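You operate a simulated robot arm through the tools that you are given. There is no shell and no other tool. Be economical: measure what you need, move in short steps, check, and stop when the job is done.

You run a simulated two-armed robot. Do the job below in one go: nothing can be reset, and whatever is moved stays where it is left.

JOB
Put the grey clay block on the top of the lower belt shelf. Put the small plaster mould that says "Gricato" from the right end of the checking bench on the top of the lower belt shelf and the small plaster mould marked "Yastorin" on the belt before the gate. Lift the cream lid open. The order is free. Set down upright: small plaster mould.

It is judged by the outcome, as a careful person would: the job done as asked, and still so three seconds after it is handed in. It fails if anything else is knocked over, pushed out of place, dropped, spilled or broken. Lids that push on must go on centred and level and be pressed home; caps that screw on are set level and turned clockwise until they are tight.

ROBOT AND FRAMES
Two 7-joint arms with two-finger parallel grippers on one trunk, on a base that drives. Base frame: it is fixed to the floor where the robot stands at the start and does not move with it; the origin is under the middle of the robot, x ahead of it, y to its left, z up. Readings come in mm, rad, newtons and seconds.
The left shoulder is at the start at [70, 130, 1126], the right one opposite. With the tool pointing down near the work surface each hand reaches from about 220 to 520 mm from the robot's upright axis, wherever it stands, measured 20 degrees to its own side. Places, roughly: belt before the gate [-1900, -1300, 800]; cream lid [-200, 4300, 1000]; top of the lower belt shelf [-1800, -1600, 300]. Payload 1.57 kg a hand.
The TCP of each hand is the grasp point between the finger pads, 30 mm short of the fingertips. In the tool frame z runs along the fingers and y along their closing line. The gripper opens to 80 mm. The fingers are 17 mm wide and 12 mm thick; the gripper's body (40 by 82 mm) begins 80 mm behind the TCP.
Orientation is told as [roll, pitch, yaw] about the base's x, y, z axes, in that order, counted from this pose: with the fingers straight down and closing along the base's y, the tool's x points along the base's -x, its y along +y and its z along -z.

CONTROLS
- The arms move only by the tool apply_moves. It takes "left_motion", "right_motion" or both (then of equal length, played together; a hand with none holds still); each is a list of rows, each a list of 3 entries, a list of its own where there are three numbers: the gripper command, from -1 (shut) to 1 (fully open), values between in proportion, then the shift along the tool's x, y, z in units of 250 mm (1.0 is 250 mm), then the turn, a rotation vector about the tool's x, y, z in units of 90 degrees (1.0 is 90 degrees). In form: [[grip, [x, y, z], [rx, ry, rz]], ...]. A call has 1 to 10 rows; each row is the pose to reach, as a shift and turn from the pose commanded when the call began, along the tool's axes at that moment. A call with a number of a shift or a turn outside -1 to 1 is refused whole. Each row takes 0.2 s and may step no farther than 50 mm and 0.15 rad from the row before; otherwise, or with a gripper value out of range, the whole call is refused. A pose out of reach is approached as far as the arm can. The call stops where the force on the tool passes 40 N (or 10 N more than at its start, if that is more) or the arm is blocked; 0.2 s more then pass. The fingers move at their own pace (about 108 mm/s each) and stop on an object; they squeeze with about 34 N. The grip force told is the motor's: it shows also when the fingers shut on nothing. Time passes only in rows, and 0.2 s behind the last, so rows that repeat a pose let the fingers close. It gives the time, the measured TCP pose, the force on the tool (base axes), the opening and the grip force at its end, in the units of the frame above (readings bear some noise), with the torque about the TCP (base axes, N m) and any sound that the robot's microphone picked up.
- Cameras (640 x 400 px; columns grow to the right, rows downward): "scene" is now at [138.6, -22.8, 1353.5]; the picture's right is [-0.28, -0.96, -0.00], its down [-0.64, 0.19, -0.75] and it looks along [0.72, -0.21, -0.67] (base axes); focal length 265 px, centre (320, 200). "left" rides on the left gripper at [72, 7, -122] in its tool frame; the picture's right is [-0.09, 1.00, 0.00], its down [-0.84, -0.08, -0.54] and it looks along [-0.54, -0.05, 0.84] (tool axes); focal length 238 px, centre (320, 200). "right" rides on the right gripper at [72, -7, -122] in its tool frame; the picture's right is [0.09, 1.00, 0.00], its down [-0.84, 0.08, -0.54] and it looks along [-0.54, 0.05, 0.84] (tool axes); focal length 238 px, centre (320, 200). There is no depth. A picture from a camera that has moved, and an enlarged one, comes with that camera's place and axes in the base frame and with its lens. The place of the scene camera against the robot may be out by one fixed shift of up to 18 mm in any direction.
- capture(camera): a new picture of that camera. No time passes.
- lift_body(by): slides the trunk up (or, below 0, down) by that many mm; the arms and the scene camera ride with it, the base frame stays. It gives what a move gives, with no picture.
- base_move(legs): drives the robot by 1 to 6 legs, each [ahead, left, turn to the left] in mm, mm and rad, along the robot's own axes; the way and the turn of a leg run together, so that a leg with both is an arc; at most 1500 mm and 3.142 rad a leg. The arms and the cameras ride along, it lands a little off, and it stops where it bumps. It gives what a move gives.
- pan_tilt(pan, tilt): turns the head with the scene camera to pan (to the left, within 1.501 rad either way) and tilt (down, from -0.506 to 1.204), counted from straight ahead of the robot. It gives what a move gives.
- close_up(camera, box): a new picture of the part [left, top, right, bottom] of that camera's present view, enlarged. No time passes.
- hand_in(): hands the job in; it is judged then, once.

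Go step by step. Nothing tells you exact positions but the pictures and the camera data: compare them with the known pose of the tool, close in by small moves and look again before you grip or let go. The budget is 165 turns and 122 pictures, counting those below and the enlarged ones. Unless the task says otherwise, let go and move clear before handing in.

The tools are called as a command line: name --argument value ..., lists and objects as JSON in quotes. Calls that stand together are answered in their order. apply_moves: Moves the arms, as the interface text tells. Its arguments: {"type":"object","properties":{"left_motion":{"type":"array"},"right_motion":{"type":"array"}},"required":[]} The other tools are called the same way: lift_body (by) slides the trunk up or down; base_move (legs) drives the base; pan_tilt (pan, tilt) turns the head that bears the scene camera; capture (camera) takes a picture; close_up (camera, box) takes an enlarged picture of a part of a camera's view; hand_in () hands the job in.

At the start:

```text
time_s: 0.0
left_ee_pos: [327.6, -10.0, 1163.4]
left_tool_rot: [-0.002, -0.001, 0.002]
left_wrist_force: [0.5, -0.1, 0.6]
left_wrist_torque: [0.03, -0.03, 0.0]
left_finger_gap: 80.0
left_finger_force: 0.0
right_ee_pos: [286.2, -247.2, 1155.9]
right_tool_rot: [0.0, 0.0, -0.001]
right_wrist_force: [0.2, 0.6, -0.1]
right_wrist_torque: [-0.01, 0.0, 0.0]
right_finger_gap: 80.0
right_finger_force: 0.2
trunk travel left (down, up): [-763.0, 177.0]
robot x, y, heading: [-1.5, -0.3, -0.007]
head pan, tilt: [-0.286, 0.728]
```

scene: 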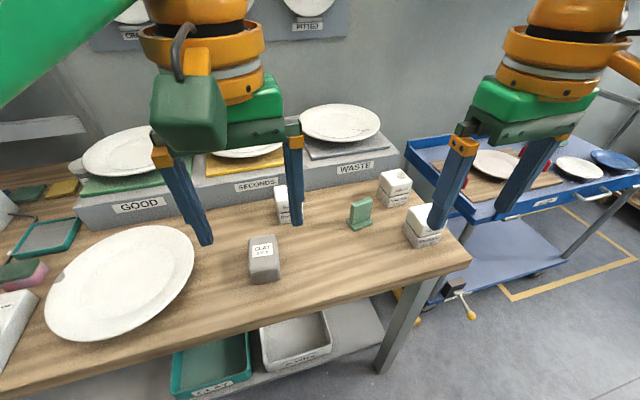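
right: 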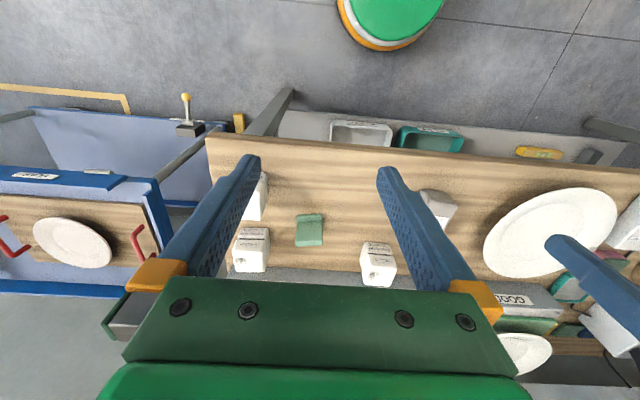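
left: 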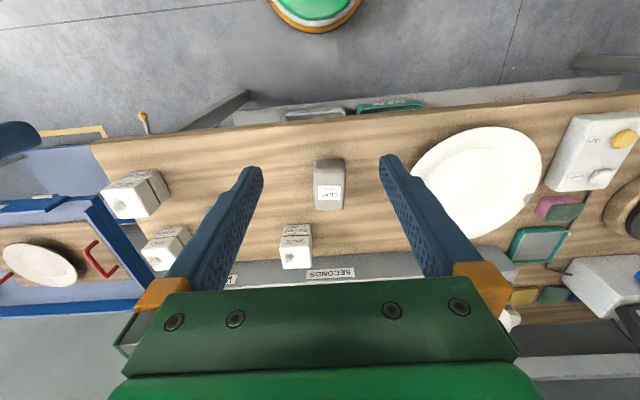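

I see the checking bench ahead with the clay block in the middle and three small moulds to its right. I will read the labels first.

close_up --camera "scene" --box '[370, 160, 450, 250]'

close_up --camera "left" --box '[90, 150, 350, 290]'

close_up --camera "right" --box '[210, 160, 470, 300]'

```text
4.44 times, centred on (410, 205) of scene
camera zoom: at [138.6, -22.8, 1353.5], right [-0.28, -0.96, 0.0], down [-0.64, 0.19, -0.75], along [0.72, -0.21, -0.67], focal length 1177 px, centre (-80, 178)
```

zoom: 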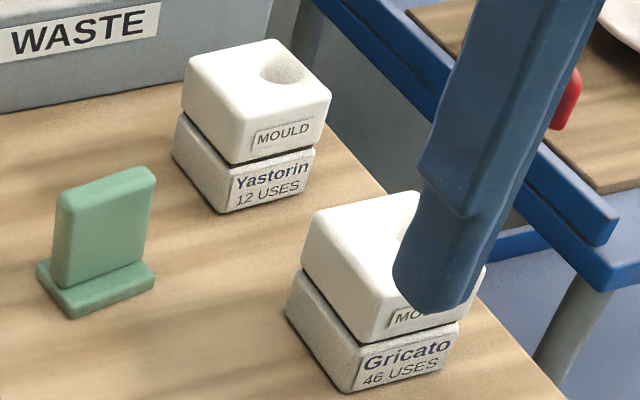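

```text
2.46 times, centred on (220, 220) of left
camera zoom: at [256.7, -4.0, 1285.3], right [0.09, 1.0, 0.0], down [0.84, -0.08, 0.54], along [0.54, -0.05, -0.84], focal length 587 px, centre (566, 151)
```

zoom: 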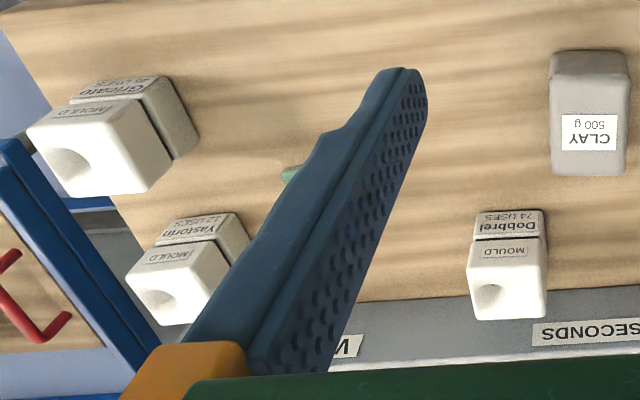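

```text
2.46 times, centred on (340, 230) of right
camera zoom: at [214.8, -253.7, 1277.7], right [-0.09, 1.0, 0.0], down [0.84, 0.08, 0.54], along [0.54, 0.05, -0.84], focal length 587 px, centre (271, 126)
```

zoom: 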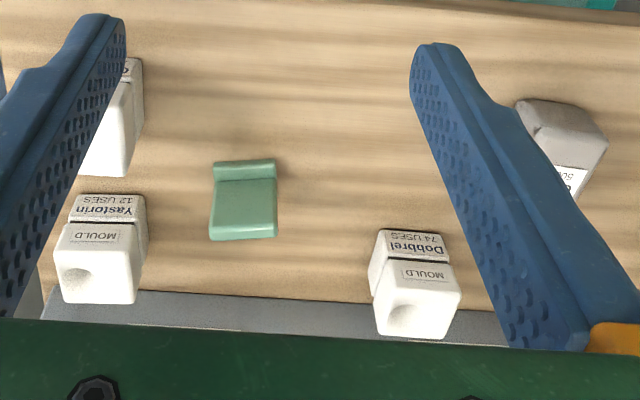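

Gricato is the near-right mould at about (455,-365), Yastorin is behind it, and Dobbrel sits next to the clay. Before picking I want to see the destinations, so I will pan the head.

pan_tilt --pan -1.5 --tilt 0.3

capture --camera "scene"

pan_tilt --pan 1.5 --tilt 0.3

capture --camera "scene"

```text
time_s: 1.4
left_ee_pos: [328.6, -9.7, 1163.6]
left_tool_rot: [-0.001, 0.001, 0.003]
left_wrist_force: [0.1, -0.9, -0.6]
left_wrist_torque: [-0.02, -0.01, 0.0]
left_finger_gap: 80.2
left_finger_force: 0.1
right_ee_pos: [287.8, -247.3, 1156.0]
right_tool_rot: [-0.001, 0.001, -0.001]
right_wrist_force: [0.6, -1.6, 0.1]
right_wrist_torque: [0.0, 0.0, 0.02]
right_finger_gap: 80.0
right_finger_force: 0.1
trunk travel left (down, up): [-763.0, 177.0]
robot x, y, heading: [3.2, -0.1, -0.0]
head pan, tilt: [-1.499, 0.3]
```

```text
115 pictures are left
camera scene: at [65.0, -92.3, 1391.9], right [-1.0, -0.07, 0.0], down [-0.02, 0.3, -0.96], along [0.07, -0.95, -0.3], focal length 265 px, centre (320, 200)
```

scene: 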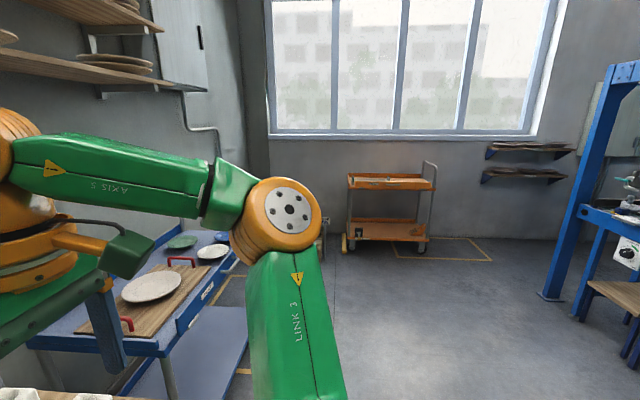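

```text
time_s: 4.0
left_ee_pos: [329.1, -9.8, 1163.9]
left_tool_rot: [0.0, -0.001, 0.002]
left_wrist_force: [0.7, -0.4, -0.4]
left_wrist_torque: [0.0, 0.05, -0.01]
left_finger_gap: 80.0
left_finger_force: 0.0
right_ee_pos: [287.2, -247.5, 1155.9]
right_tool_rot: [0.0, 0.0, -0.003]
right_wrist_force: [0.4, -0.2, 0.5]
right_wrist_torque: [-0.03, -0.01, -0.01]
right_finger_gap: 79.9
right_finger_force: 0.1
trunk travel left (down, up): [-763.0, 177.0]
robot x, y, heading: [-2.3, 2.4, -0.001]
head pan, tilt: [1.499, 0.3]
```

```text
114 pictures are left
camera scene: at [64.9, 94.0, 1392.0], right [1.0, -0.07, 0.0], down [-0.02, -0.29, -0.96], along [0.07, 0.95, -0.3], focal length 265 px, centre (320, 200)
```

scene: 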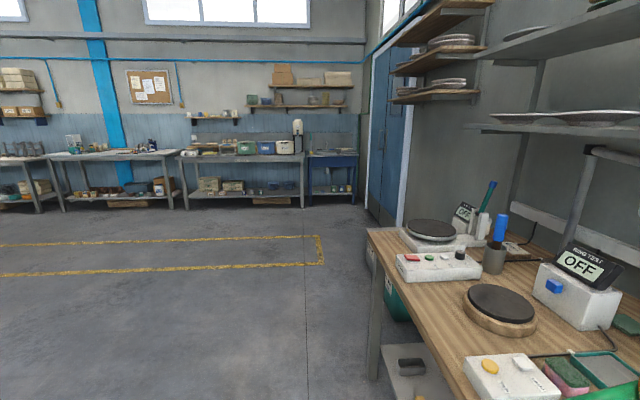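

The belt is behind me to the right. I back off and turn to see it.

base_move --legs '[[-250, 0, 0], [0, 0, -1.3]]'

pan_tilt --pan -1.2 --tilt 0.35

capture --camera "scene"

```text
time_s: 8.9
left_ee_pos: [-157.9, -314.8, 1163.1]
left_tool_rot: [0.001, 0.001, -1.26]
left_wrist_force: [-0.6, -0.2, 0.5]
left_wrist_torque: [0.04, 0.02, 0.02]
left_finger_gap: 79.9
left_finger_force: 0.0
right_ee_pos: [-396.2, -349.2, 1156.3]
right_tool_rot: [0.0, 0.001, -1.265]
right_wrist_force: [0.1, 0.5, 0.1]
right_wrist_torque: [0.02, -0.03, 0.01]
right_finger_gap: 79.8
right_finger_force: 0.1
trunk travel left (down, up): [-763.0, 177.0]
robot x, y, heading: [-243.8, 2.0, -1.26]
head pan, tilt: [1.499, 0.3]
```

```text
time_s: 11.3
left_ee_pos: [-156.9, -315.1, 1163.7]
left_tool_rot: [-0.002, 0.0, -1.258]
left_wrist_force: [0.3, -0.1, 0.6]
left_wrist_torque: [-0.03, 0.0, -0.01]
left_finger_gap: 80.0
left_finger_force: 0.1
right_ee_pos: [-396.9, -349.2, 1155.0]
right_tool_rot: [0.0, 0.0, -1.263]
right_wrist_force: [-0.2, 0.8, -0.6]
right_wrist_torque: [-0.01, 0.01, -0.03]
right_finger_gap: 79.9
right_finger_force: 0.1
trunk travel left (down, up): [-763.0, 177.0]
robot x, y, heading: [-247.2, -0.1, -1.263]
head pan, tilt: [-1.201, 0.351]
```

```text
113 pictures are left
camera scene: at [-297.4, -105.3, 1387.2], right [-0.63, 0.78, 0.0], down [0.27, 0.22, -0.94], along [-0.73, -0.59, -0.34], focal length 265 px, centre (320, 200)
```

scene: 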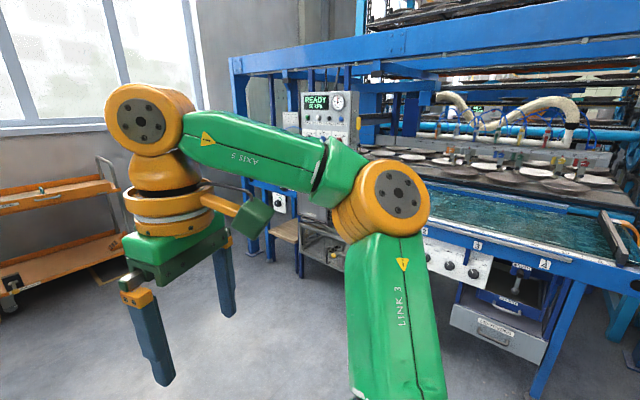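

The belt is hidden by my arm; I turn further.

base_move --legs '[[0, 0, -1.25]]'

pan_tilt --pan 0.0 --tilt 0.4

capture --camera "scene"

```text
time_s: 14.8
left_ee_pos: [-511.7, -194.2, 1163.4]
left_tool_rot: [0.0, 0.001, -2.474]
left_wrist_force: [0.0, 1.1, 0.2]
left_wrist_torque: [-0.02, 0.0, 0.05]
left_finger_gap: 80.0
left_finger_force: 0.1
right_ee_pos: [-627.3, 18.1, 1155.8]
right_tool_rot: [0.001, 0.001, -2.48]
right_wrist_force: [0.8, -0.6, 1.4]
right_wrist_torque: [0.02, 0.0, -0.01]
right_finger_gap: 80.0
right_finger_force: 0.2
trunk travel left (down, up): [-763.0, 177.0]
robot x, y, heading: [-246.8, -1.2, -2.475]
head pan, tilt: [-1.201, 0.351]
```

```text
time_s: 16.2
left_ee_pos: [-512.2, -193.8, 1163.3]
left_tool_rot: [0.001, -0.002, -2.475]
left_wrist_force: [-0.2, 0.1, -0.4]
left_wrist_torque: [0.01, 0.01, 0.01]
left_finger_gap: 80.0
left_finger_force: 0.0
right_ee_pos: [-626.2, 17.1, 1155.5]
right_tool_rot: [0.0, 0.001, -2.478]
right_wrist_force: [0.7, -0.4, -1.1]
right_wrist_torque: [-0.02, 0.0, -0.02]
right_finger_gap: 80.1
right_finger_force: 0.1
trunk travel left (down, up): [-763.0, 177.0]
robot x, y, heading: [-250.1, -1.4, -2.481]
head pan, tilt: [0.0, 0.4]
```

```text
112 pictures are left
camera scene: at [-352.7, -86.9, 1382.7], right [-0.62, 0.79, 0.0], down [0.31, 0.24, -0.92], along [-0.73, -0.57, -0.39], focal length 265 px, centre (320, 200)
```

scene: 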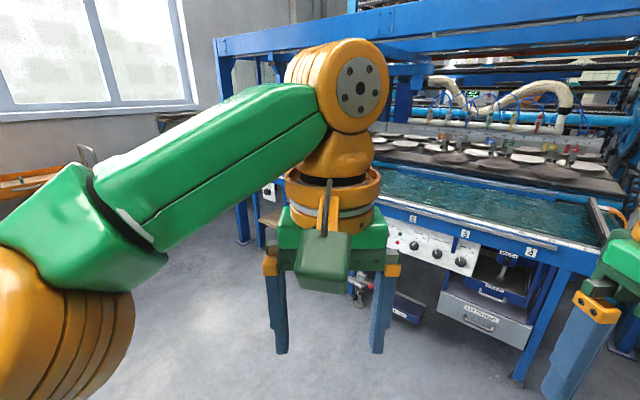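

The press stands about 2 m off. I drive to face the belt section straight on.

base_move --legs '[[0, 0, -0.66], [650, 1300, 0]]'

pan_tilt --pan 0.0 --tilt 0.6

capture --camera "scene"

```text
time_s: 25.2
left_ee_pos: [-1223.9, -1304.7, 1163.3]
left_tool_rot: [0.001, 0.001, 3.131]
left_wrist_force: [-0.2, 0.2, 0.1]
left_wrist_torque: [-0.03, -0.03, 0.03]
left_finger_gap: 79.9
left_finger_force: 0.0
right_ee_pos: [-1180.0, -1067.2, 1156.7]
right_tool_rot: [0.0, -0.001, 3.125]
right_wrist_force: [-0.2, 0.0, -0.9]
right_wrist_torque: [-0.01, 0.0, 0.0]
right_finger_gap: 79.7
right_finger_force: 0.0
trunk travel left (down, up): [-763.0, 177.0]
robot x, y, heading: [-893.4, -1317.7, 3.13]
head pan, tilt: [0.0, 0.4]
```

```text
time_s: 26.0
left_ee_pos: [-1224.3, -1303.3, 1162.8]
left_tool_rot: [-0.001, 0.001, 3.131]
left_wrist_force: [0.0, -0.3, 0.1]
left_wrist_torque: [-0.01, -0.04, 0.0]
left_finger_gap: 80.1
left_finger_force: 0.1
right_ee_pos: [-1181.0, -1066.1, 1155.0]
right_tool_rot: [0.0, 0.0, 3.125]
right_wrist_force: [0.0, 0.4, -0.4]
right_wrist_torque: [-0.04, -0.04, 0.02]
right_finger_gap: 80.0
right_finger_force: 0.0
trunk travel left (down, up): [-763.0, 177.0]
robot x, y, heading: [-896.3, -1322.2, 3.131]
head pan, tilt: [0.0, 0.6]
```

```text
111 pictures are left
camera scene: at [-1027.3, -1314.8, 1364.5], right [0.01, 1.0, 0.0], down [0.56, -0.01, -0.83], along [-0.83, 0.01, -0.56], focal length 265 px, centre (320, 200)
```

scene: 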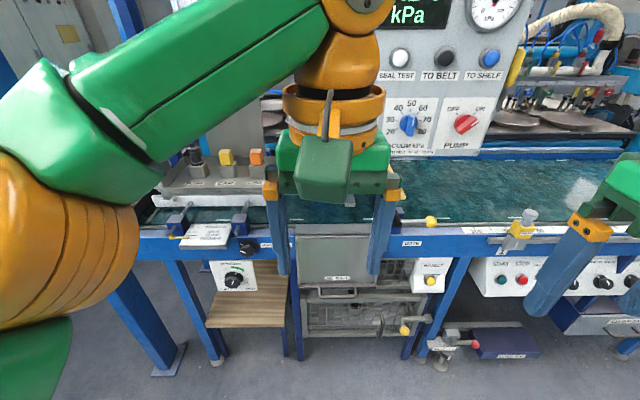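

The wooden shelf at lower left is the lower belt shelf; the teal belt spot is behind my left hand. I shift left to look between the hands.

base_move --legs '[[0, 450, 0]]'

capture --camera "scene"

capture --camera "right"

```text
time_s: 28.7
left_ee_pos: [-1230.3, -1748.1, 1162.9]
left_tool_rot: [0.001, -0.001, 3.133]
left_wrist_force: [-0.1, -0.9, 0.5]
left_wrist_torque: [0.0, -0.02, 0.0]
left_finger_gap: 80.0
left_finger_force: 0.1
right_ee_pos: [-1186.5, -1510.7, 1154.3]
right_tool_rot: [0.002, -0.002, 3.128]
right_wrist_force: [0.8, -0.3, 0.1]
right_wrist_torque: [-0.04, 0.04, 0.0]
right_finger_gap: 80.1
right_finger_force: 0.0
trunk travel left (down, up): [-763.0, 177.0]
robot x, y, heading: [-904.0, -1763.0, 3.128]
head pan, tilt: [0.0, 0.6]
```

```text
110 pictures are left
camera scene: at [-1032.8, -1758.5, 1364.5], right [0.01, 1.0, 0.0], down [0.56, -0.01, -0.82], along [-0.82, 0.01, -0.57], focal length 265 px, centre (320, 200)
```

scene: 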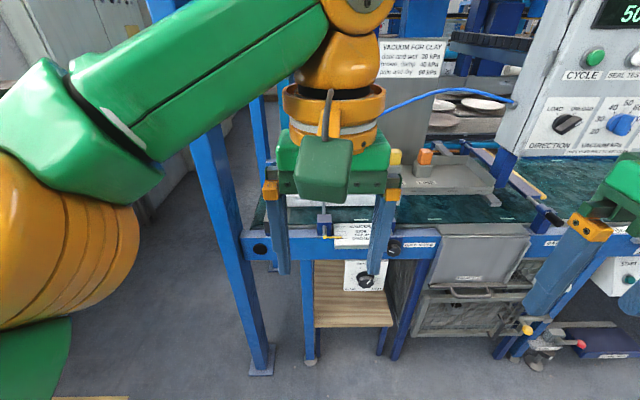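

```text
109 pictures are left
camera right: at [-1114.8, -1504.9, 1277.4], right [0.08, -1.0, 0.0], down [-0.84, -0.07, 0.54], along [-0.54, -0.04, -0.84], focal length 238 px, centre (320, 200)
```

right: 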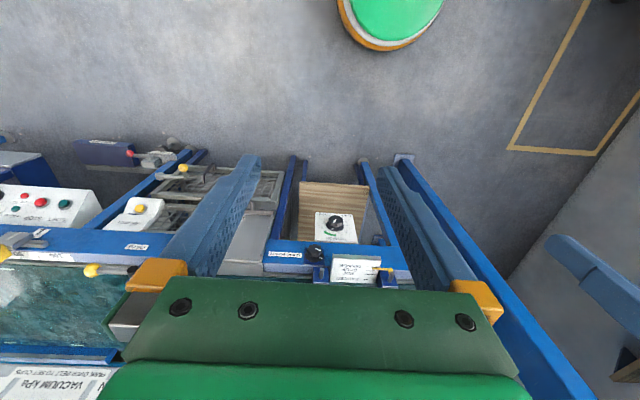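

close_up --camera "scene" --box '[230, 140, 600, 370]'

close_up --camera "right" --box '[70, 140, 470, 390]'

```text
1.73 times, centred on (415, 255) of scene
camera zoom: at [-1032.8, -1758.5, 1364.5], right [0.01, 1.0, 0.0], down [0.56, -0.01, -0.82], along [-0.82, 0.01, -0.57], focal length 458 px, centre (156, 105)
```

zoom: 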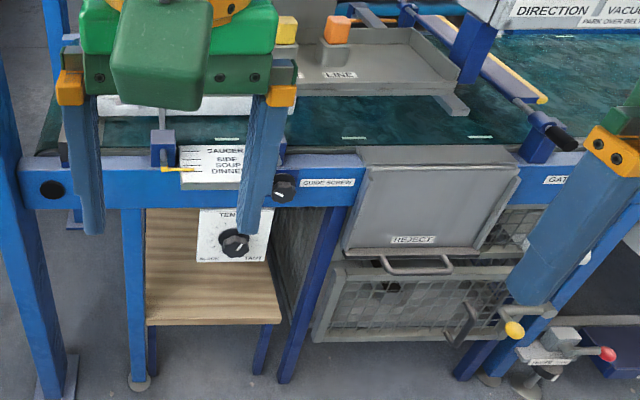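

```text
1.60 times, centred on (270, 265) of right
camera zoom: at [-1114.8, -1504.9, 1277.4], right [0.08, -1.0, 0.0], down [-0.84, -0.07, 0.54], along [-0.54, -0.04, -0.84], focal length 381 px, centre (400, 96)
```

zoom: 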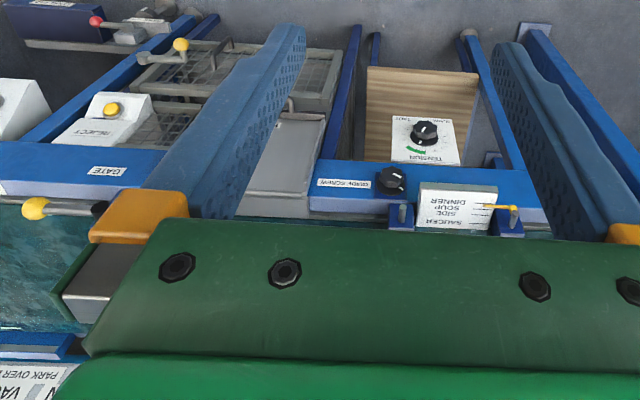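

The shelf is a wooden board under the rail (front edge about x=-1650, y from -1780 to -1460, z≈300), with the tension panel hanging above its front. I'll need a tilted tool to reach under, so I test a 45° tilt now.

apply_moves --left_motion '[[1, [0, 0, 0], [0, -0.085, 0]], [1, [0, 0, 0], [0, -0.17, 0]], [1, [0, 0, 0], [0, -0.255, 0]], [1, [0, 0, 0], [0, -0.34, 0]], [1, [0, 0, 0], [0, -0.425, 0]], [1, [0, 0, 0], [0, -0.5, 0]]]' --right_motion '[[1, [0, 0, 0], [0, -0.085, 0]], [1, [0, 0, 0], [0, -0.17, 0]], [1, [0, 0, 0], [0, -0.255, 0]], [1, [0, 0, 0], [0, -0.34, 0]], [1, [0, 0, 0], [0, -0.425, 0]], [1, [0, 0, 0], [0, -0.5, 0]]]'

lift_body --by -500

capture --camera "right"

capture --camera "left"

capture --camera "scene"

```text
time_s: 30.1
left_ee_pos: [-1230.7, -1748.6, 1162.6]
left_tool_rot: [-0.002, -0.788, 3.132]
left_wrist_force: [0.2, 0.3, -0.1]
left_wrist_torque: [0.01, -0.02, 0.02]
left_finger_gap: 79.7
left_finger_force: 0.1
right_ee_pos: [-1186.5, -1512.0, 1155.1]
right_tool_rot: [0.002, -0.79, 3.126]
right_wrist_force: [-0.1, 0.3, 0.2]
right_wrist_torque: [0.0, 0.03, -0.02]
right_finger_gap: 80.1
right_finger_force: 0.0
trunk travel left (down, up): [-763.0, 177.0]
robot x, y, heading: [-902.8, -1765.1, 3.128]
head pan, tilt: [0.0, 0.6]
```

```text
refused: -500 is not a number from -400 to 400
```

```text
106 pictures are left
camera right: at [-1049.6, -1507.1, 1190.7], right [0.05, -1.0, -0.06], down [-0.21, -0.07, 0.98], along [-0.98, -0.04, -0.21], focal length 238 px, centre (320, 200)
```

right: 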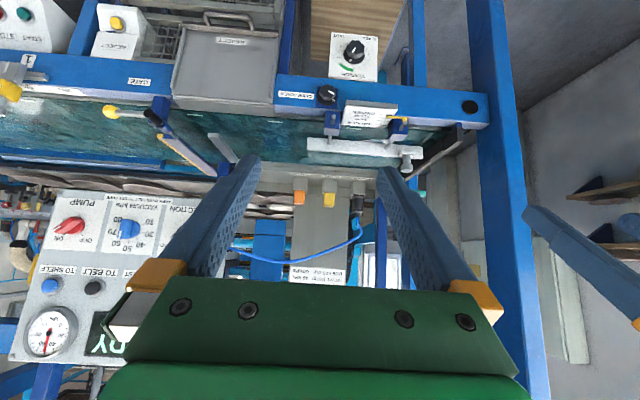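

```text
105 pictures are left
camera left: at [-1092.5, -1757.6, 1199.1], right [-0.07, -1.0, 0.06], down [-0.21, 0.08, 0.98], along [-0.98, 0.06, -0.21], focal length 238 px, centre (320, 200)
```

left: 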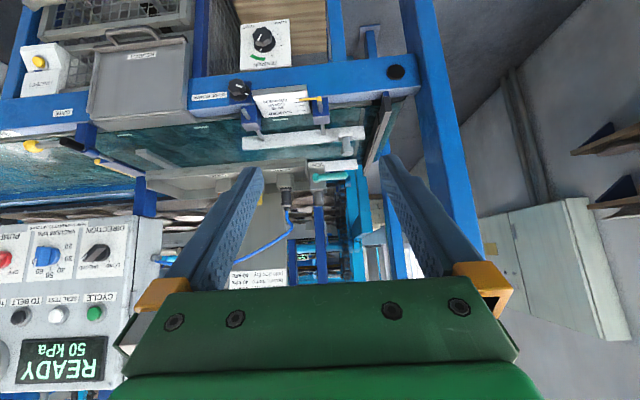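

```text
104 pictures are left
camera scene: at [-1032.4, -1759.7, 1364.5], right [0.01, 1.0, 0.0], down [0.56, -0.01, -0.83], along [-0.83, 0.01, -0.56], focal length 265 px, centre (320, 200)
```

scene: 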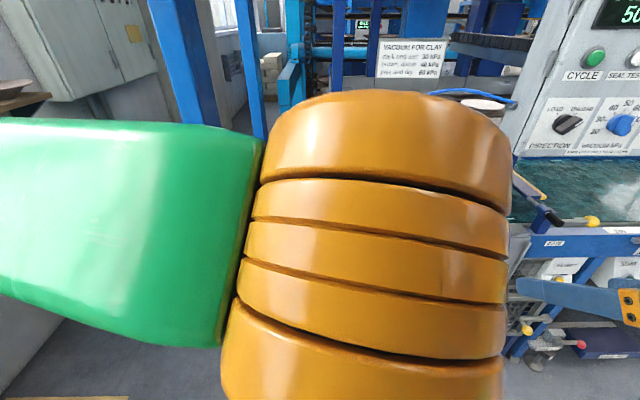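

The tilt works. I lower the trunk to look under the rail.

lift_body --by -400

lift_body --by -280

capture --camera "right"

```text
time_s: 33.9
left_ee_pos: [-1230.0, -1749.5, 764.2]
left_tool_rot: [-0.001, -0.784, 3.134]
left_wrist_force: [0.5, 0.4, -0.7]
left_wrist_torque: [-0.01, -0.03, 0.0]
left_finger_gap: 80.2
left_finger_force: 0.0
right_ee_pos: [-1187.3, -1512.7, 755.0]
right_tool_rot: [-0.001, -0.787, 3.128]
right_wrist_force: [0.2, 0.4, 0.3]
right_wrist_torque: [0.04, 0.03, -0.01]
right_finger_gap: 80.1
right_finger_force: 0.1
trunk travel left (down, up): [-363.0, 577.0]
robot x, y, heading: [-902.7, -1761.0, 3.13]
head pan, tilt: [0.0, 0.6]
```

```text
time_s: 36.7
left_ee_pos: [-1229.8, -1749.7, 484.2]
left_tool_rot: [-0.001, -0.784, 3.132]
left_wrist_force: [0.5, 0.5, 1.0]
left_wrist_torque: [0.0, -0.03, 0.02]
left_finger_gap: 79.9
left_finger_force: 0.1
right_ee_pos: [-1184.8, -1512.8, 476.1]
right_tool_rot: [-0.001, -0.786, 3.128]
right_wrist_force: [-0.2, -0.3, 0.2]
right_wrist_torque: [-0.01, -0.01, -0.01]
right_finger_gap: 79.9
right_finger_force: 0.0
trunk travel left (down, up): [-83.0, 857.0]
robot x, y, heading: [-900.7, -1763.1, 3.13]
head pan, tilt: [0.0, 0.6]
```

```text
103 pictures are left
camera right: at [-1049.9, -1507.5, 511.0], right [0.05, -1.0, -0.07], down [-0.21, -0.07, 0.98], along [-0.98, -0.04, -0.21], focal length 238 px, centre (320, 200)
```

right: 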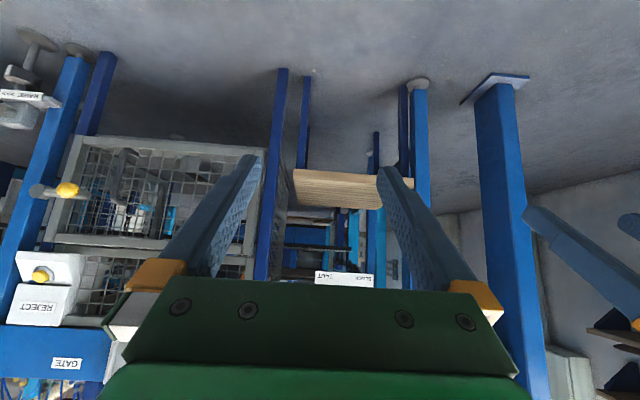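

The shelf top sits near z≈340 with a tension panel hanging to z≈560 over y -1517..-1646, so I can place with 45° tilted tools left of and under it. Now I raise the trunk and return to the bench.

lift_body --by 340

lift_body --by 340

base_move --legs '[[0, -1500, 0], [0, 0, -3.13], [850, 0, 0]]'

pan_tilt --pan 0 --tilt 0.7

capture --camera "right"

capture --camera "left"

```text
time_s: 40.1
left_ee_pos: [-1229.7, -1749.5, 823.1]
left_tool_rot: [0.0, -0.785, 3.133]
left_wrist_force: [0.6, -0.3, -0.2]
left_wrist_torque: [-0.02, 0.0, -0.02]
left_finger_gap: 79.9
left_finger_force: 0.0
right_ee_pos: [-1187.7, -1513.6, 816.0]
right_tool_rot: [0.0, -0.785, 3.127]
right_wrist_force: [-0.1, 0.1, 0.3]
right_wrist_torque: [0.0, 0.01, -0.01]
right_finger_gap: 79.9
right_finger_force: 0.1
trunk travel left (down, up): [-423.0, 517.0]
robot x, y, heading: [-902.0, -1761.3, 3.13]
head pan, tilt: [0.0, 0.6]
```

```text
time_s: 43.4
left_ee_pos: [-1230.2, -1748.0, 1164.2]
left_tool_rot: [0.002, -0.786, 3.133]
left_wrist_force: [0.2, -0.2, -0.8]
left_wrist_torque: [0.0, 0.01, -0.04]
left_finger_gap: 80.0
left_finger_force: 0.1
right_ee_pos: [-1185.5, -1511.7, 1156.0]
right_tool_rot: [0.0, -0.786, 3.128]
right_wrist_force: [0.1, -0.6, 0.0]
right_wrist_torque: [0.03, -0.01, 0.02]
right_finger_gap: 79.9
right_finger_force: 0.0
trunk travel left (down, up): [-763.0, 177.0]
robot x, y, heading: [-902.3, -1765.2, 3.126]
head pan, tilt: [0.0, 0.6]
```

```text
time_s: 62.1
left_ee_pos: [327.8, -267.2, 1164.0]
left_tool_rot: [-0.001, -0.786, 0.016]
left_wrist_force: [-0.1, 0.0, -0.2]
left_wrist_torque: [0.03, 0.02, 0.01]
left_finger_gap: 80.0
left_finger_force: 0.1
right_ee_pos: [292.0, -505.9, 1156.4]
right_tool_rot: [-0.001, -0.788, 0.012]
right_wrist_force: [-0.3, 0.5, 0.1]
right_wrist_torque: [-0.02, 0.03, -0.05]
right_finger_gap: 80.0
right_finger_force: 0.1
trunk travel left (down, up): [-763.0, 177.0]
robot x, y, heading: [3.7, -264.7, 0.008]
head pan, tilt: [0.0, 0.6]
```

```text
time_s: 62.7
left_ee_pos: [330.6, -267.4, 1165.0]
left_tool_rot: [0.001, -0.785, 0.017]
left_wrist_force: [0.1, -0.1, 0.4]
left_wrist_torque: [-0.01, -0.03, -0.01]
left_finger_gap: 80.4
left_finger_force: 0.1
right_ee_pos: [292.6, -505.5, 1156.1]
right_tool_rot: [0.0, -0.787, 0.013]
right_wrist_force: [-0.9, -0.4, 0.0]
right_wrist_torque: [-0.01, -0.02, -0.01]
right_finger_gap: 80.3
right_finger_force: 0.1
trunk travel left (down, up): [-763.0, 177.0]
robot x, y, heading: [3.8, -262.3, 0.014]
head pan, tilt: [0.0, 0.7]
```

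```text
102 pictures are left
camera right: at [154.9, -513.9, 1191.0], right [-0.08, 0.99, -0.07], down [0.21, 0.08, 0.98], along [0.98, 0.06, -0.21], focal length 238 px, centre (320, 200)
```

right: 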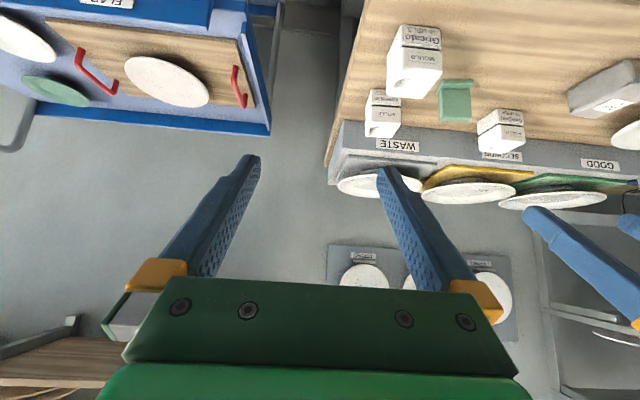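

```text
101 pictures are left
camera left: at [192.6, -264.3, 1199.2], right [0.05, 1.0, 0.06], down [0.21, -0.07, 0.97], along [0.98, -0.03, -0.21], focal length 238 px, centre (320, 200)
```

left: 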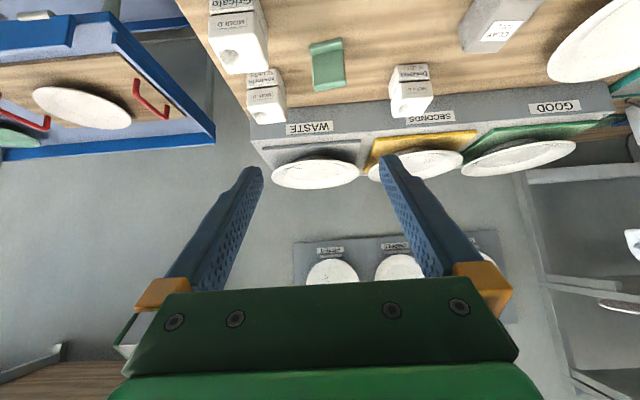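

Good overview of the bench from the tilted cameras; zoom in for precise triangulation of Gricato and the clay.

close_up --camera "right" --box '[350, 0, 640, 170]'

capture --camera "scene"

close_up --camera "left" --box '[190, 0, 550, 150]'

```text
2.21 times, centred on (495, 85) of right
camera zoom: at [154.9, -513.9, 1191.0], right [-0.08, 0.99, -0.07], down [0.21, 0.08, 0.98], along [0.98, 0.06, -0.21], focal length 526 px, centre (-66, 454)
```

zoom: 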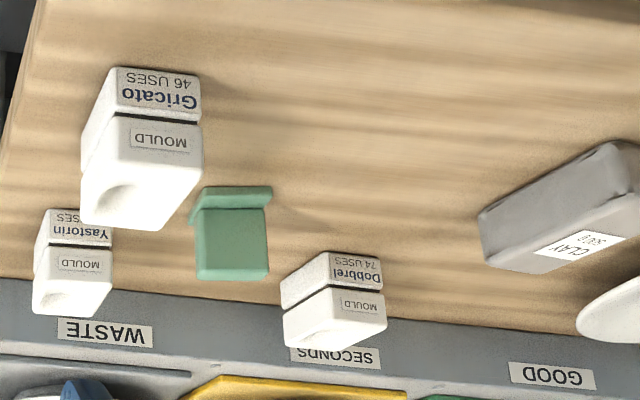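

```text
99 pictures are left
camera scene: at [144.4, -259.8, 1355.9], right [0.01, -1.0, 0.0], down [-0.64, -0.01, -0.77], along [0.77, 0.01, -0.64], focal length 265 px, centre (320, 200)
```

scene: 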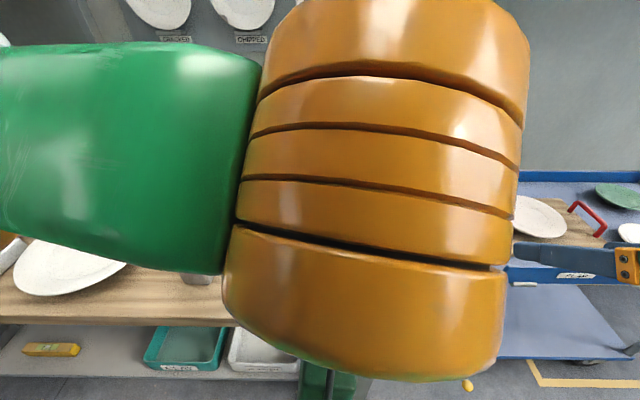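

```text
1.78 times, centred on (370, 75) of left
camera zoom: at [192.6, -264.3, 1199.2], right [0.05, 1.0, 0.06], down [0.21, -0.07, 0.97], along [0.98, -0.03, -0.21], focal length 424 px, centre (231, 422)
```

zoom: 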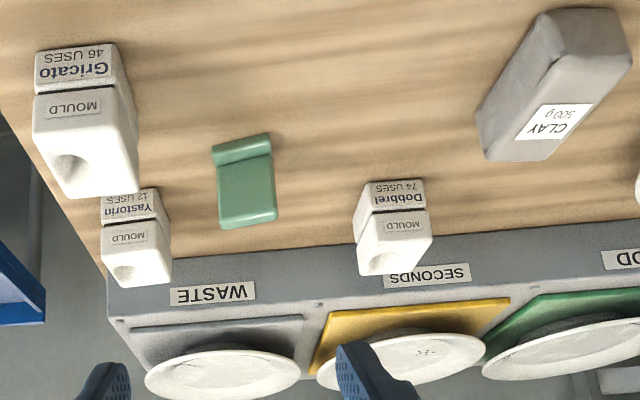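

Gricato: front face x≈431, centre (458,-366), z 860–936. Clay: x 441–523, y -30..32, z 860–907. I drive a little closer and then move both hands above.

base_move --legs '[[60, 30, 0]]'

```text
time_s: 63.7
left_ee_pos: [382.9, -241.4, 1165.4]
left_tool_rot: [0.003, -0.791, 0.014]
left_wrist_force: [-0.8, 0.5, -0.5]
left_wrist_torque: [0.01, -0.04, -0.05]
left_finger_gap: 80.0
left_finger_force: 0.1
right_ee_pos: [346.2, -478.8, 1158.0]
right_tool_rot: [0.004, -0.79, 0.009]
right_wrist_force: [-0.2, -0.2, -0.5]
right_wrist_torque: [0.04, -0.04, 0.02]
right_finger_gap: 80.1
right_finger_force: 0.1
trunk travel left (down, up): [-763.0, 177.0]
robot x, y, heading: [58.0, -232.6, 0.009]
head pan, tilt: [0.0, 0.7]
```

apply_moves --left_motion '[[1, [0.033, 0.139, 0.113], [0, 0, 0]], [1, [0.066, 0.277, 0.226], [0, 0, 0]], [1, [0.099, 0.416, 0.339], [0, 0, 0]], [1, [0.131, 0.554, 0.451], [0, 0, 0]], [1, [0.164, 0.693, 0.564], [0, 0, 0]], [1, [0.197, 0.831, 0.677], [0, 0, 0]], [1, [0.23, 0.97, 0.79], [0, 0, 0]]]' --right_motion '[[1, [0.014, 0.064, 0.105], [0, 0, 0]], [1, [0.029, 0.129, 0.21], [0, 0, 0]], [1, [0.043, 0.193, 0.315], [0, 0, 0]], [1, [0.057, 0.257, 0.42], [0, 0, 0]], [1, [0.071, 0.321, 0.525], [0, 0, 0]], [1, [0.086, 0.386, 0.63], [0, 0, 0]], [1, [0.1, 0.45, 0.735], [0, 0, 0]]]'

capture --camera "left"

capture --camera "right"

```text
time_s: 65.3
left_ee_pos: [483.8, 8.6, 977.8]
left_tool_rot: [0.001, -0.785, 0.014]
left_wrist_force: [0.3, -0.2, -0.4]
left_wrist_torque: [0.0, -0.01, -0.02]
left_finger_gap: 80.0
left_finger_force: 0.1
right_ee_pos: [464.0, -359.0, 1006.5]
right_tool_rot: [0.0, -0.785, 0.012]
right_wrist_force: [0.7, 0.3, 0.2]
right_wrist_torque: [-0.02, 0.02, 0.02]
right_finger_gap: 80.0
right_finger_force: 0.1
right hand out of reach, approached as far as the arm can: row 3, 4, 5
trunk travel left (down, up): [-763.0, 177.0]
robot x, y, heading: [61.4, -234.4, 0.011]
head pan, tilt: [0.0, 0.7]
```

```text
97 pictures are left
camera left: at [347.4, 12.0, 1014.6], right [0.05, 1.0, 0.06], down [0.21, -0.07, 0.97], along [0.98, -0.04, -0.21], focal length 238 px, centre (320, 200)
```

left: 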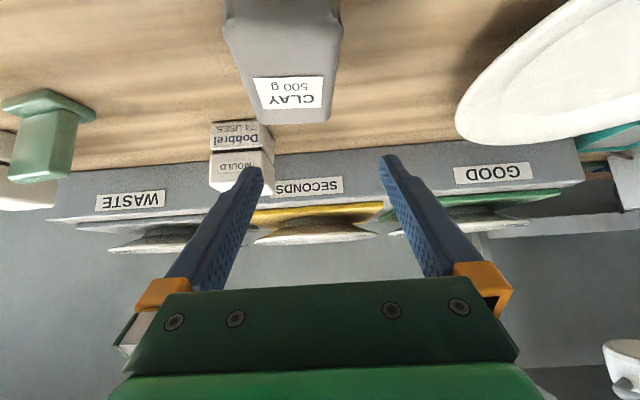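

```text
96 pictures are left
camera right: at [326.4, -366.5, 1042.7], right [-0.08, 0.99, -0.07], down [0.21, 0.08, 0.97], along [0.98, 0.06, -0.21], focal length 238 px, centre (320, 200)
```

right: 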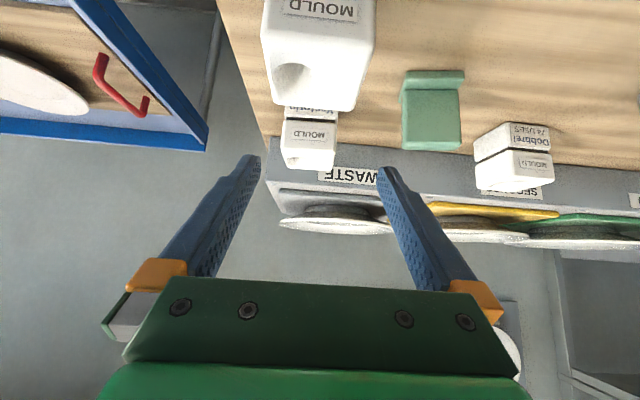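

Clay is yawed about -0.11 rad with centre near (484,-5); Gricato's centre is near (458,-367). I align laterally and come part way down.

apply_moves --left_motion '[[1, [0, -0.054, 0], [0.054, 0, 0.054]], [1, [0.06, -0.054, 0.06], [0.054, 0, 0.054]], [1, [0.115, -0.054, 0.115], [0.054, 0, 0.054]]]' --right_motion '[[1, [0.017, -0.032, -0.017], [0, 0, 0]], [1, [0.08, -0.032, 0.05], [0, 0, 0]], [1, [0.15, -0.032, 0.116], [0, 0, 0]]]'

capture --camera "left"

capture --camera "right"

```text
time_s: 66.1
left_ee_pos: [483.8, -8.2, 942.3]
left_tool_rot: [0.0, -0.786, -0.104]
left_wrist_force: [0.9, -0.3, 0.3]
left_wrist_torque: [-0.02, -0.02, -0.03]
left_finger_gap: 80.1
left_finger_force: 0.1
right_ee_pos: [456.8, -367.4, 960.9]
right_tool_rot: [0.001, -0.787, 0.011]
right_wrist_force: [-0.2, 1.1, 0.0]
right_wrist_torque: [0.05, -0.01, -0.02]
right_finger_gap: 80.2
right_finger_force: 0.0
trunk travel left (down, up): [-763.0, 177.0]
robot x, y, heading: [60.4, -235.5, 0.009]
head pan, tilt: [0.0, 0.7]
```

```text
95 pictures are left
camera left: at [348.5, 11.4, 976.5], right [0.17, 0.98, 0.07], down [0.2, -0.1, 0.97], along [0.97, -0.15, -0.21], focal length 238 px, centre (320, 200)
```

left: 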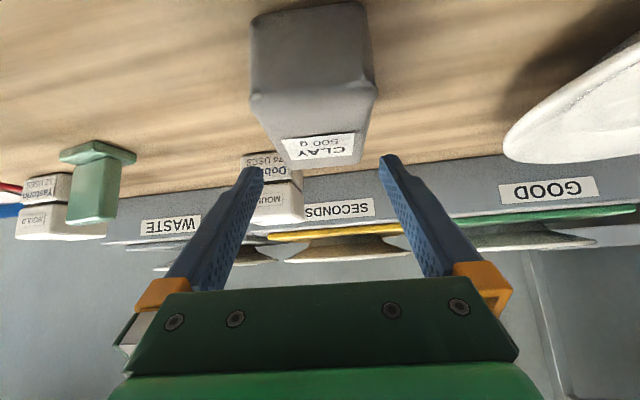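

```text
94 pictures are left
camera right: at [318.9, -375.6, 995.9], right [-0.08, 0.99, -0.06], down [0.21, 0.08, 0.97], along [0.98, 0.06, -0.21], focal length 238 px, centre (320, 200)
```

right: 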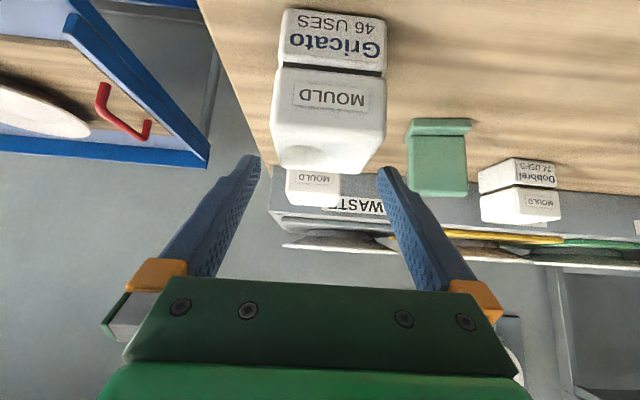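

Both hands are lined up. I descend and close on both objects.

apply_moves --left_motion '[[1, [0.071, 0.008, 0.071], [0, 0, 0]], [1, [0.142, 0.008, 0.142], [0, 0, 0]], [-1, [0.142, 0.008, 0.142], [0, 0, 0]], [-1, [0.142, 0.008, 0.142], [0, 0, 0]], [-1, [0.142, 0.008, 0.142], [0, 0, 0]], [-1, [0.142, 0.008, 0.142], [0, 0, 0]]]' --right_motion '[[1, [0.088, 0.005, 0.088], [0, 0, 0]], [1, [0.175, 0.005, 0.175], [0, 0, 0]], [-1, [0.175, 0.005, 0.175], [0, 0, 0]], [-1, [0.175, 0.005, 0.175], [0, 0, 0]], [-1, [0.175, 0.005, 0.175], [0, 0, 0]], [-1, [0.175, 0.005, 0.175], [0, 0, 0]]]'

capture --camera "left"

capture --camera "right"

```text
time_s: 67.5
left_ee_pos: [485.7, -5.6, 893.8]
left_tool_rot: [-0.003, -0.784, -0.106]
left_wrist_force: [-0.1, -0.7, 0.1]
left_wrist_torque: [0.04, -0.15, 0.0]
left_finger_gap: 60.0
left_finger_force: 33.8
right_ee_pos: [455.9, -369.2, 899.7]
right_tool_rot: [0.001, -0.785, 0.01]
right_wrist_force: [2.3, -1.1, 2.4]
right_wrist_torque: [0.07, -0.27, -0.08]
right_finger_gap: 62.0
right_finger_force: 33.7
trunk travel left (down, up): [-763.0, 177.0]
robot x, y, heading: [57.9, -233.5, 0.01]
head pan, tilt: [0.0, 0.7]
```

```text
93 pictures are left
camera left: at [349.9, 14.3, 928.9], right [0.17, 0.98, 0.06], down [0.2, -0.1, 0.97], along [0.96, -0.15, -0.21], focal length 238 px, centre (320, 200)
```

left: 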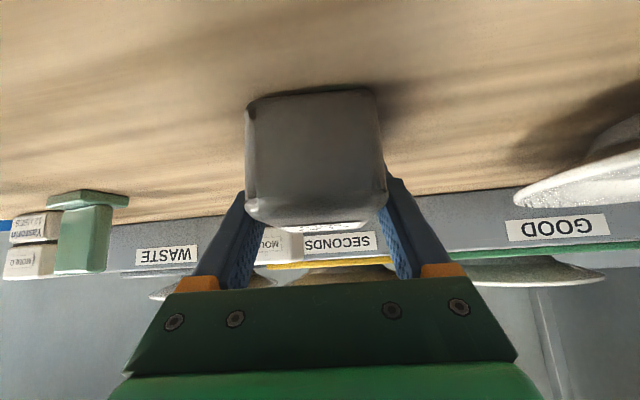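

```text
92 pictures are left
camera right: at [318.7, -376.8, 935.1], right [-0.08, 0.99, -0.06], down [0.21, 0.08, 0.98], along [0.98, 0.06, -0.21], focal length 238 px, centre (320, 200)
```

right: 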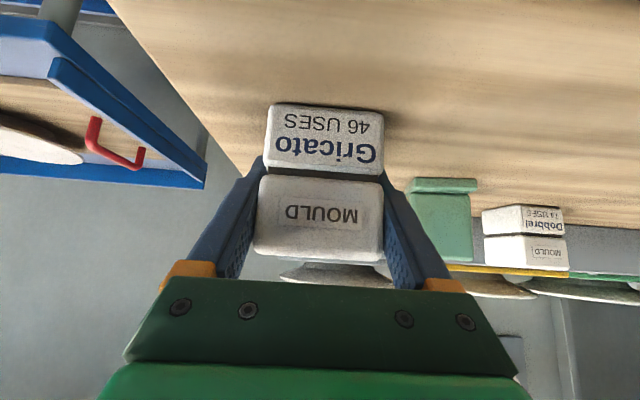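

Both gripped (60 and 62 mm). I lift slightly and check that both halves of the mould come along.

apply_moves --left_motion '[[-1, [-0.04, 0, -0.04], [0, 0, 0]], [-1, [-0.1, 0, -0.1], [0, 0, 0]], [-1, [-0.17, 0, -0.17], [0, 0, 0]]]' --right_motion '[[-1, [-0.04, 0, -0.04], [0, 0, 0]], [-1, [-0.1, 0, -0.1], [0, 0, 0]], [-1, [-0.17, 0, -0.17], [0, 0, 0]]]'

capture --camera "right"

capture --camera "left"

```text
time_s: 68.3
left_ee_pos: [486.1, -6.5, 951.2]
left_tool_rot: [-0.002, -0.784, -0.105]
left_wrist_force: [0.3, 0.6, -4.3]
left_wrist_torque: [-0.01, -0.01, 0.01]
left_finger_gap: 59.6
left_finger_force: 34.2
right_ee_pos: [456.1, -368.8, 959.0]
right_tool_rot: [0.0, -0.787, 0.012]
right_wrist_force: [-0.2, 0.3, -3.2]
right_wrist_torque: [0.0, 0.03, -0.03]
right_finger_gap: 61.7
right_finger_force: 33.7
trunk travel left (down, up): [-763.0, 177.0]
robot x, y, heading: [62.2, -228.6, 0.015]
head pan, tilt: [0.0, 0.7]
```

```text
91 pictures are left
camera right: at [318.9, -376.4, 994.6], right [-0.08, 0.99, -0.07], down [0.21, 0.08, 0.97], along [0.98, 0.06, -0.21], focal length 238 px, centre (320, 200)
```

right: 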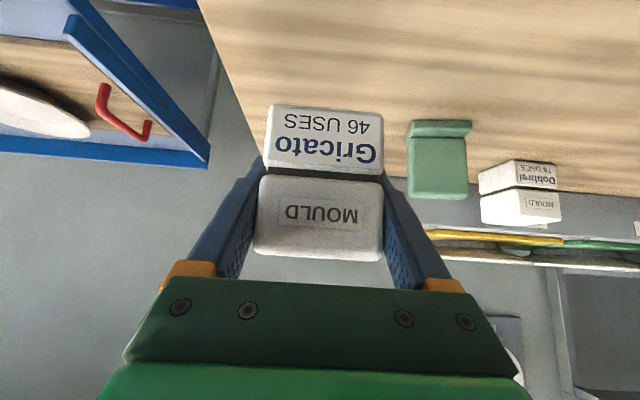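

```text
90 pictures are left
camera left: at [350.9, 13.8, 987.0], right [0.17, 0.98, 0.06], down [0.2, -0.1, 0.97], along [0.96, -0.15, -0.21], focal length 238 px, centre (320, 200)
```

left: 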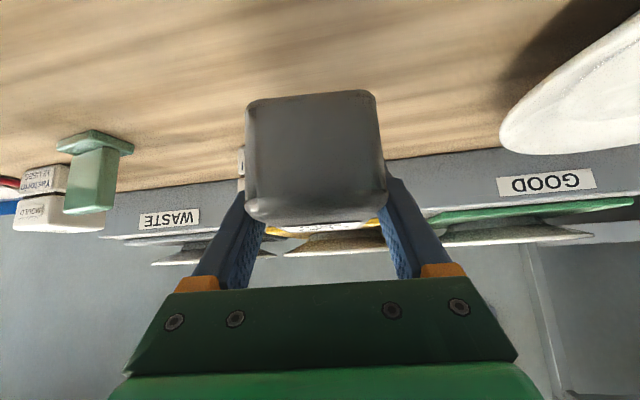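

Both objects are held firmly. I raise, back off, and drive to face the shelf.

lift_body --by 130

base_move --legs '[[-500, 0, 0], [0, 0, 3.13], [560, 1260, 0]]'

```text
time_s: 69.9
left_ee_pos: [487.4, -5.1, 1081.4]
left_tool_rot: [-0.002, -0.784, -0.105]
left_wrist_force: [-0.1, -0.9, -5.2]
left_wrist_torque: [-0.01, -0.01, 0.0]
left_finger_gap: 60.1
left_finger_force: 34.1
right_ee_pos: [457.7, -369.0, 1088.3]
right_tool_rot: [0.0, -0.783, 0.012]
right_wrist_force: [0.2, 0.0, -2.1]
right_wrist_torque: [-0.02, 0.0, -0.01]
right_finger_gap: 61.8
right_finger_force: 34.1
trunk travel left (down, up): [-893.0, 47.0]
robot x, y, heading: [61.5, -230.2, 0.011]
head pan, tilt: [0.0, 0.7]
```

```text
time_s: 86.7
left_ee_pos: [-1432.6, -1708.2, 1081.1]
left_tool_rot: [-0.001, -0.784, 3.037]
left_wrist_force: [0.0, -0.5, -4.9]
left_wrist_torque: [0.01, -0.03, 0.02]
left_finger_gap: 59.9
left_finger_force: 34.3
right_ee_pos: [-1403.4, -1345.9, 1089.1]
right_tool_rot: [-0.001, -0.785, -3.13]
right_wrist_force: [-0.2, 1.1, -3.4]
right_wrist_torque: [-0.01, 0.01, -0.02]
right_finger_gap: 61.7
right_finger_force: 33.8
trunk travel left (down, up): [-893.0, 47.0]
robot x, y, heading: [-1006.3, -1481.7, -3.13]
head pan, tilt: [0.0, 0.7]
```

I retract the right hand and lower the trunk so the left hand is in front of the shelf opening.

apply_moves --right_motion '[[-1, [0.12, 0, -0.12], [0, 0, 0]], [-1, [0.24, 0, -0.24], [0, 0, 0]], [-1, [0.36, 0, -0.36], [0, 0, 0]], [-1, [0.48, 0, -0.48], [0, 0, 0]]]'

lift_body --by -400

lift_body --by -210

capture --camera "left"

capture --camera "right"

```text
time_s: 87.7
left_ee_pos: [-1432.1, -1708.6, 1080.8]
left_tool_rot: [-0.002, -0.784, 3.037]
left_wrist_force: [-1.0, 0.2, -5.1]
left_wrist_torque: [0.01, 0.0, -0.03]
left_finger_gap: 60.0
left_finger_force: 33.5
right_ee_pos: [-1381.9, -1378.0, 1079.7]
right_tool_rot: [-0.001, -0.785, -3.132]
right_wrist_force: [1.3, -0.5, -3.9]
right_wrist_torque: [0.0, -0.01, 0.01]
right_finger_gap: 61.8
right_finger_force: 34.3
right hand out of reach, approached as far as the arm can: row 1, 2, 3, 4
trunk travel left (down, up): [-893.0, 47.0]
robot x, y, heading: [-1003.8, -1484.6, -3.133]
head pan, tilt: [0.0, 0.7]
```

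```text
time_s: 91.5
left_ee_pos: [-1431.2, -1708.4, 680.9]
left_tool_rot: [-0.001, -0.782, 3.036]
left_wrist_force: [-0.5, 0.0, -5.2]
left_wrist_torque: [-0.02, 0.05, -0.01]
left_finger_gap: 59.9
left_finger_force: 34.2
right_ee_pos: [-1380.9, -1378.1, 679.4]
right_tool_rot: [-0.001, -0.782, -3.132]
right_wrist_force: [0.9, -1.0, -3.3]
right_wrist_torque: [0.03, 0.0, 0.02]
right_finger_gap: 61.6
right_finger_force: 33.8
trunk travel left (down, up): [-493.0, 447.0]
robot x, y, heading: [-1004.9, -1483.4, -3.129]
head pan, tilt: [0.0, 0.7]
```

```text
time_s: 93.7
left_ee_pos: [-1431.3, -1708.8, 472.1]
left_tool_rot: [-0.001, -0.784, 3.038]
left_wrist_force: [0.1, 0.6, -5.2]
left_wrist_torque: [-0.01, 0.0, -0.01]
left_finger_gap: 59.8
left_finger_force: 34.0
right_ee_pos: [-1381.0, -1377.0, 469.8]
right_tool_rot: [-0.001, -0.783, -3.132]
right_wrist_force: [0.6, 0.2, -3.3]
right_wrist_torque: [-0.01, 0.02, -0.02]
right_finger_gap: 61.8
right_finger_force: 34.1
trunk travel left (down, up): [-283.0, 657.0]
robot x, y, heading: [-1009.7, -1483.4, -3.131]
head pan, tilt: [0.0, 0.7]
```

```text
89 pictures are left
camera left: at [-1295.6, -1730.3, 506.6], right [-0.17, -0.98, 0.06], down [-0.2, 0.1, 0.97], along [-0.96, 0.15, -0.21], focal length 238 px, centre (320, 200)
```

left: 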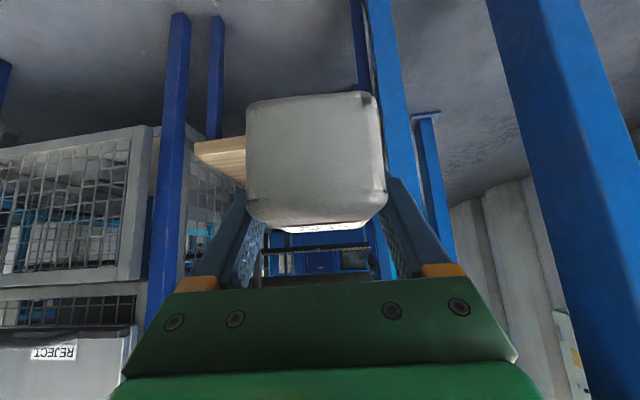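

```text
88 pictures are left
camera right: at [-1244.6, -1369.0, 505.2], right [0.08, -0.99, -0.07], down [-0.21, -0.08, 0.97], along [-0.97, -0.06, -0.21], focal length 238 px, centre (320, 200)
```

right: 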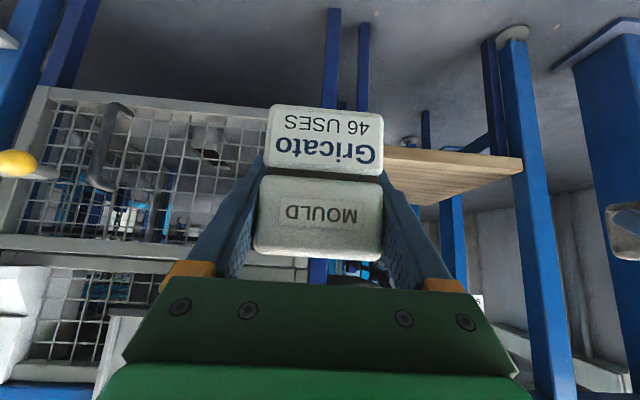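

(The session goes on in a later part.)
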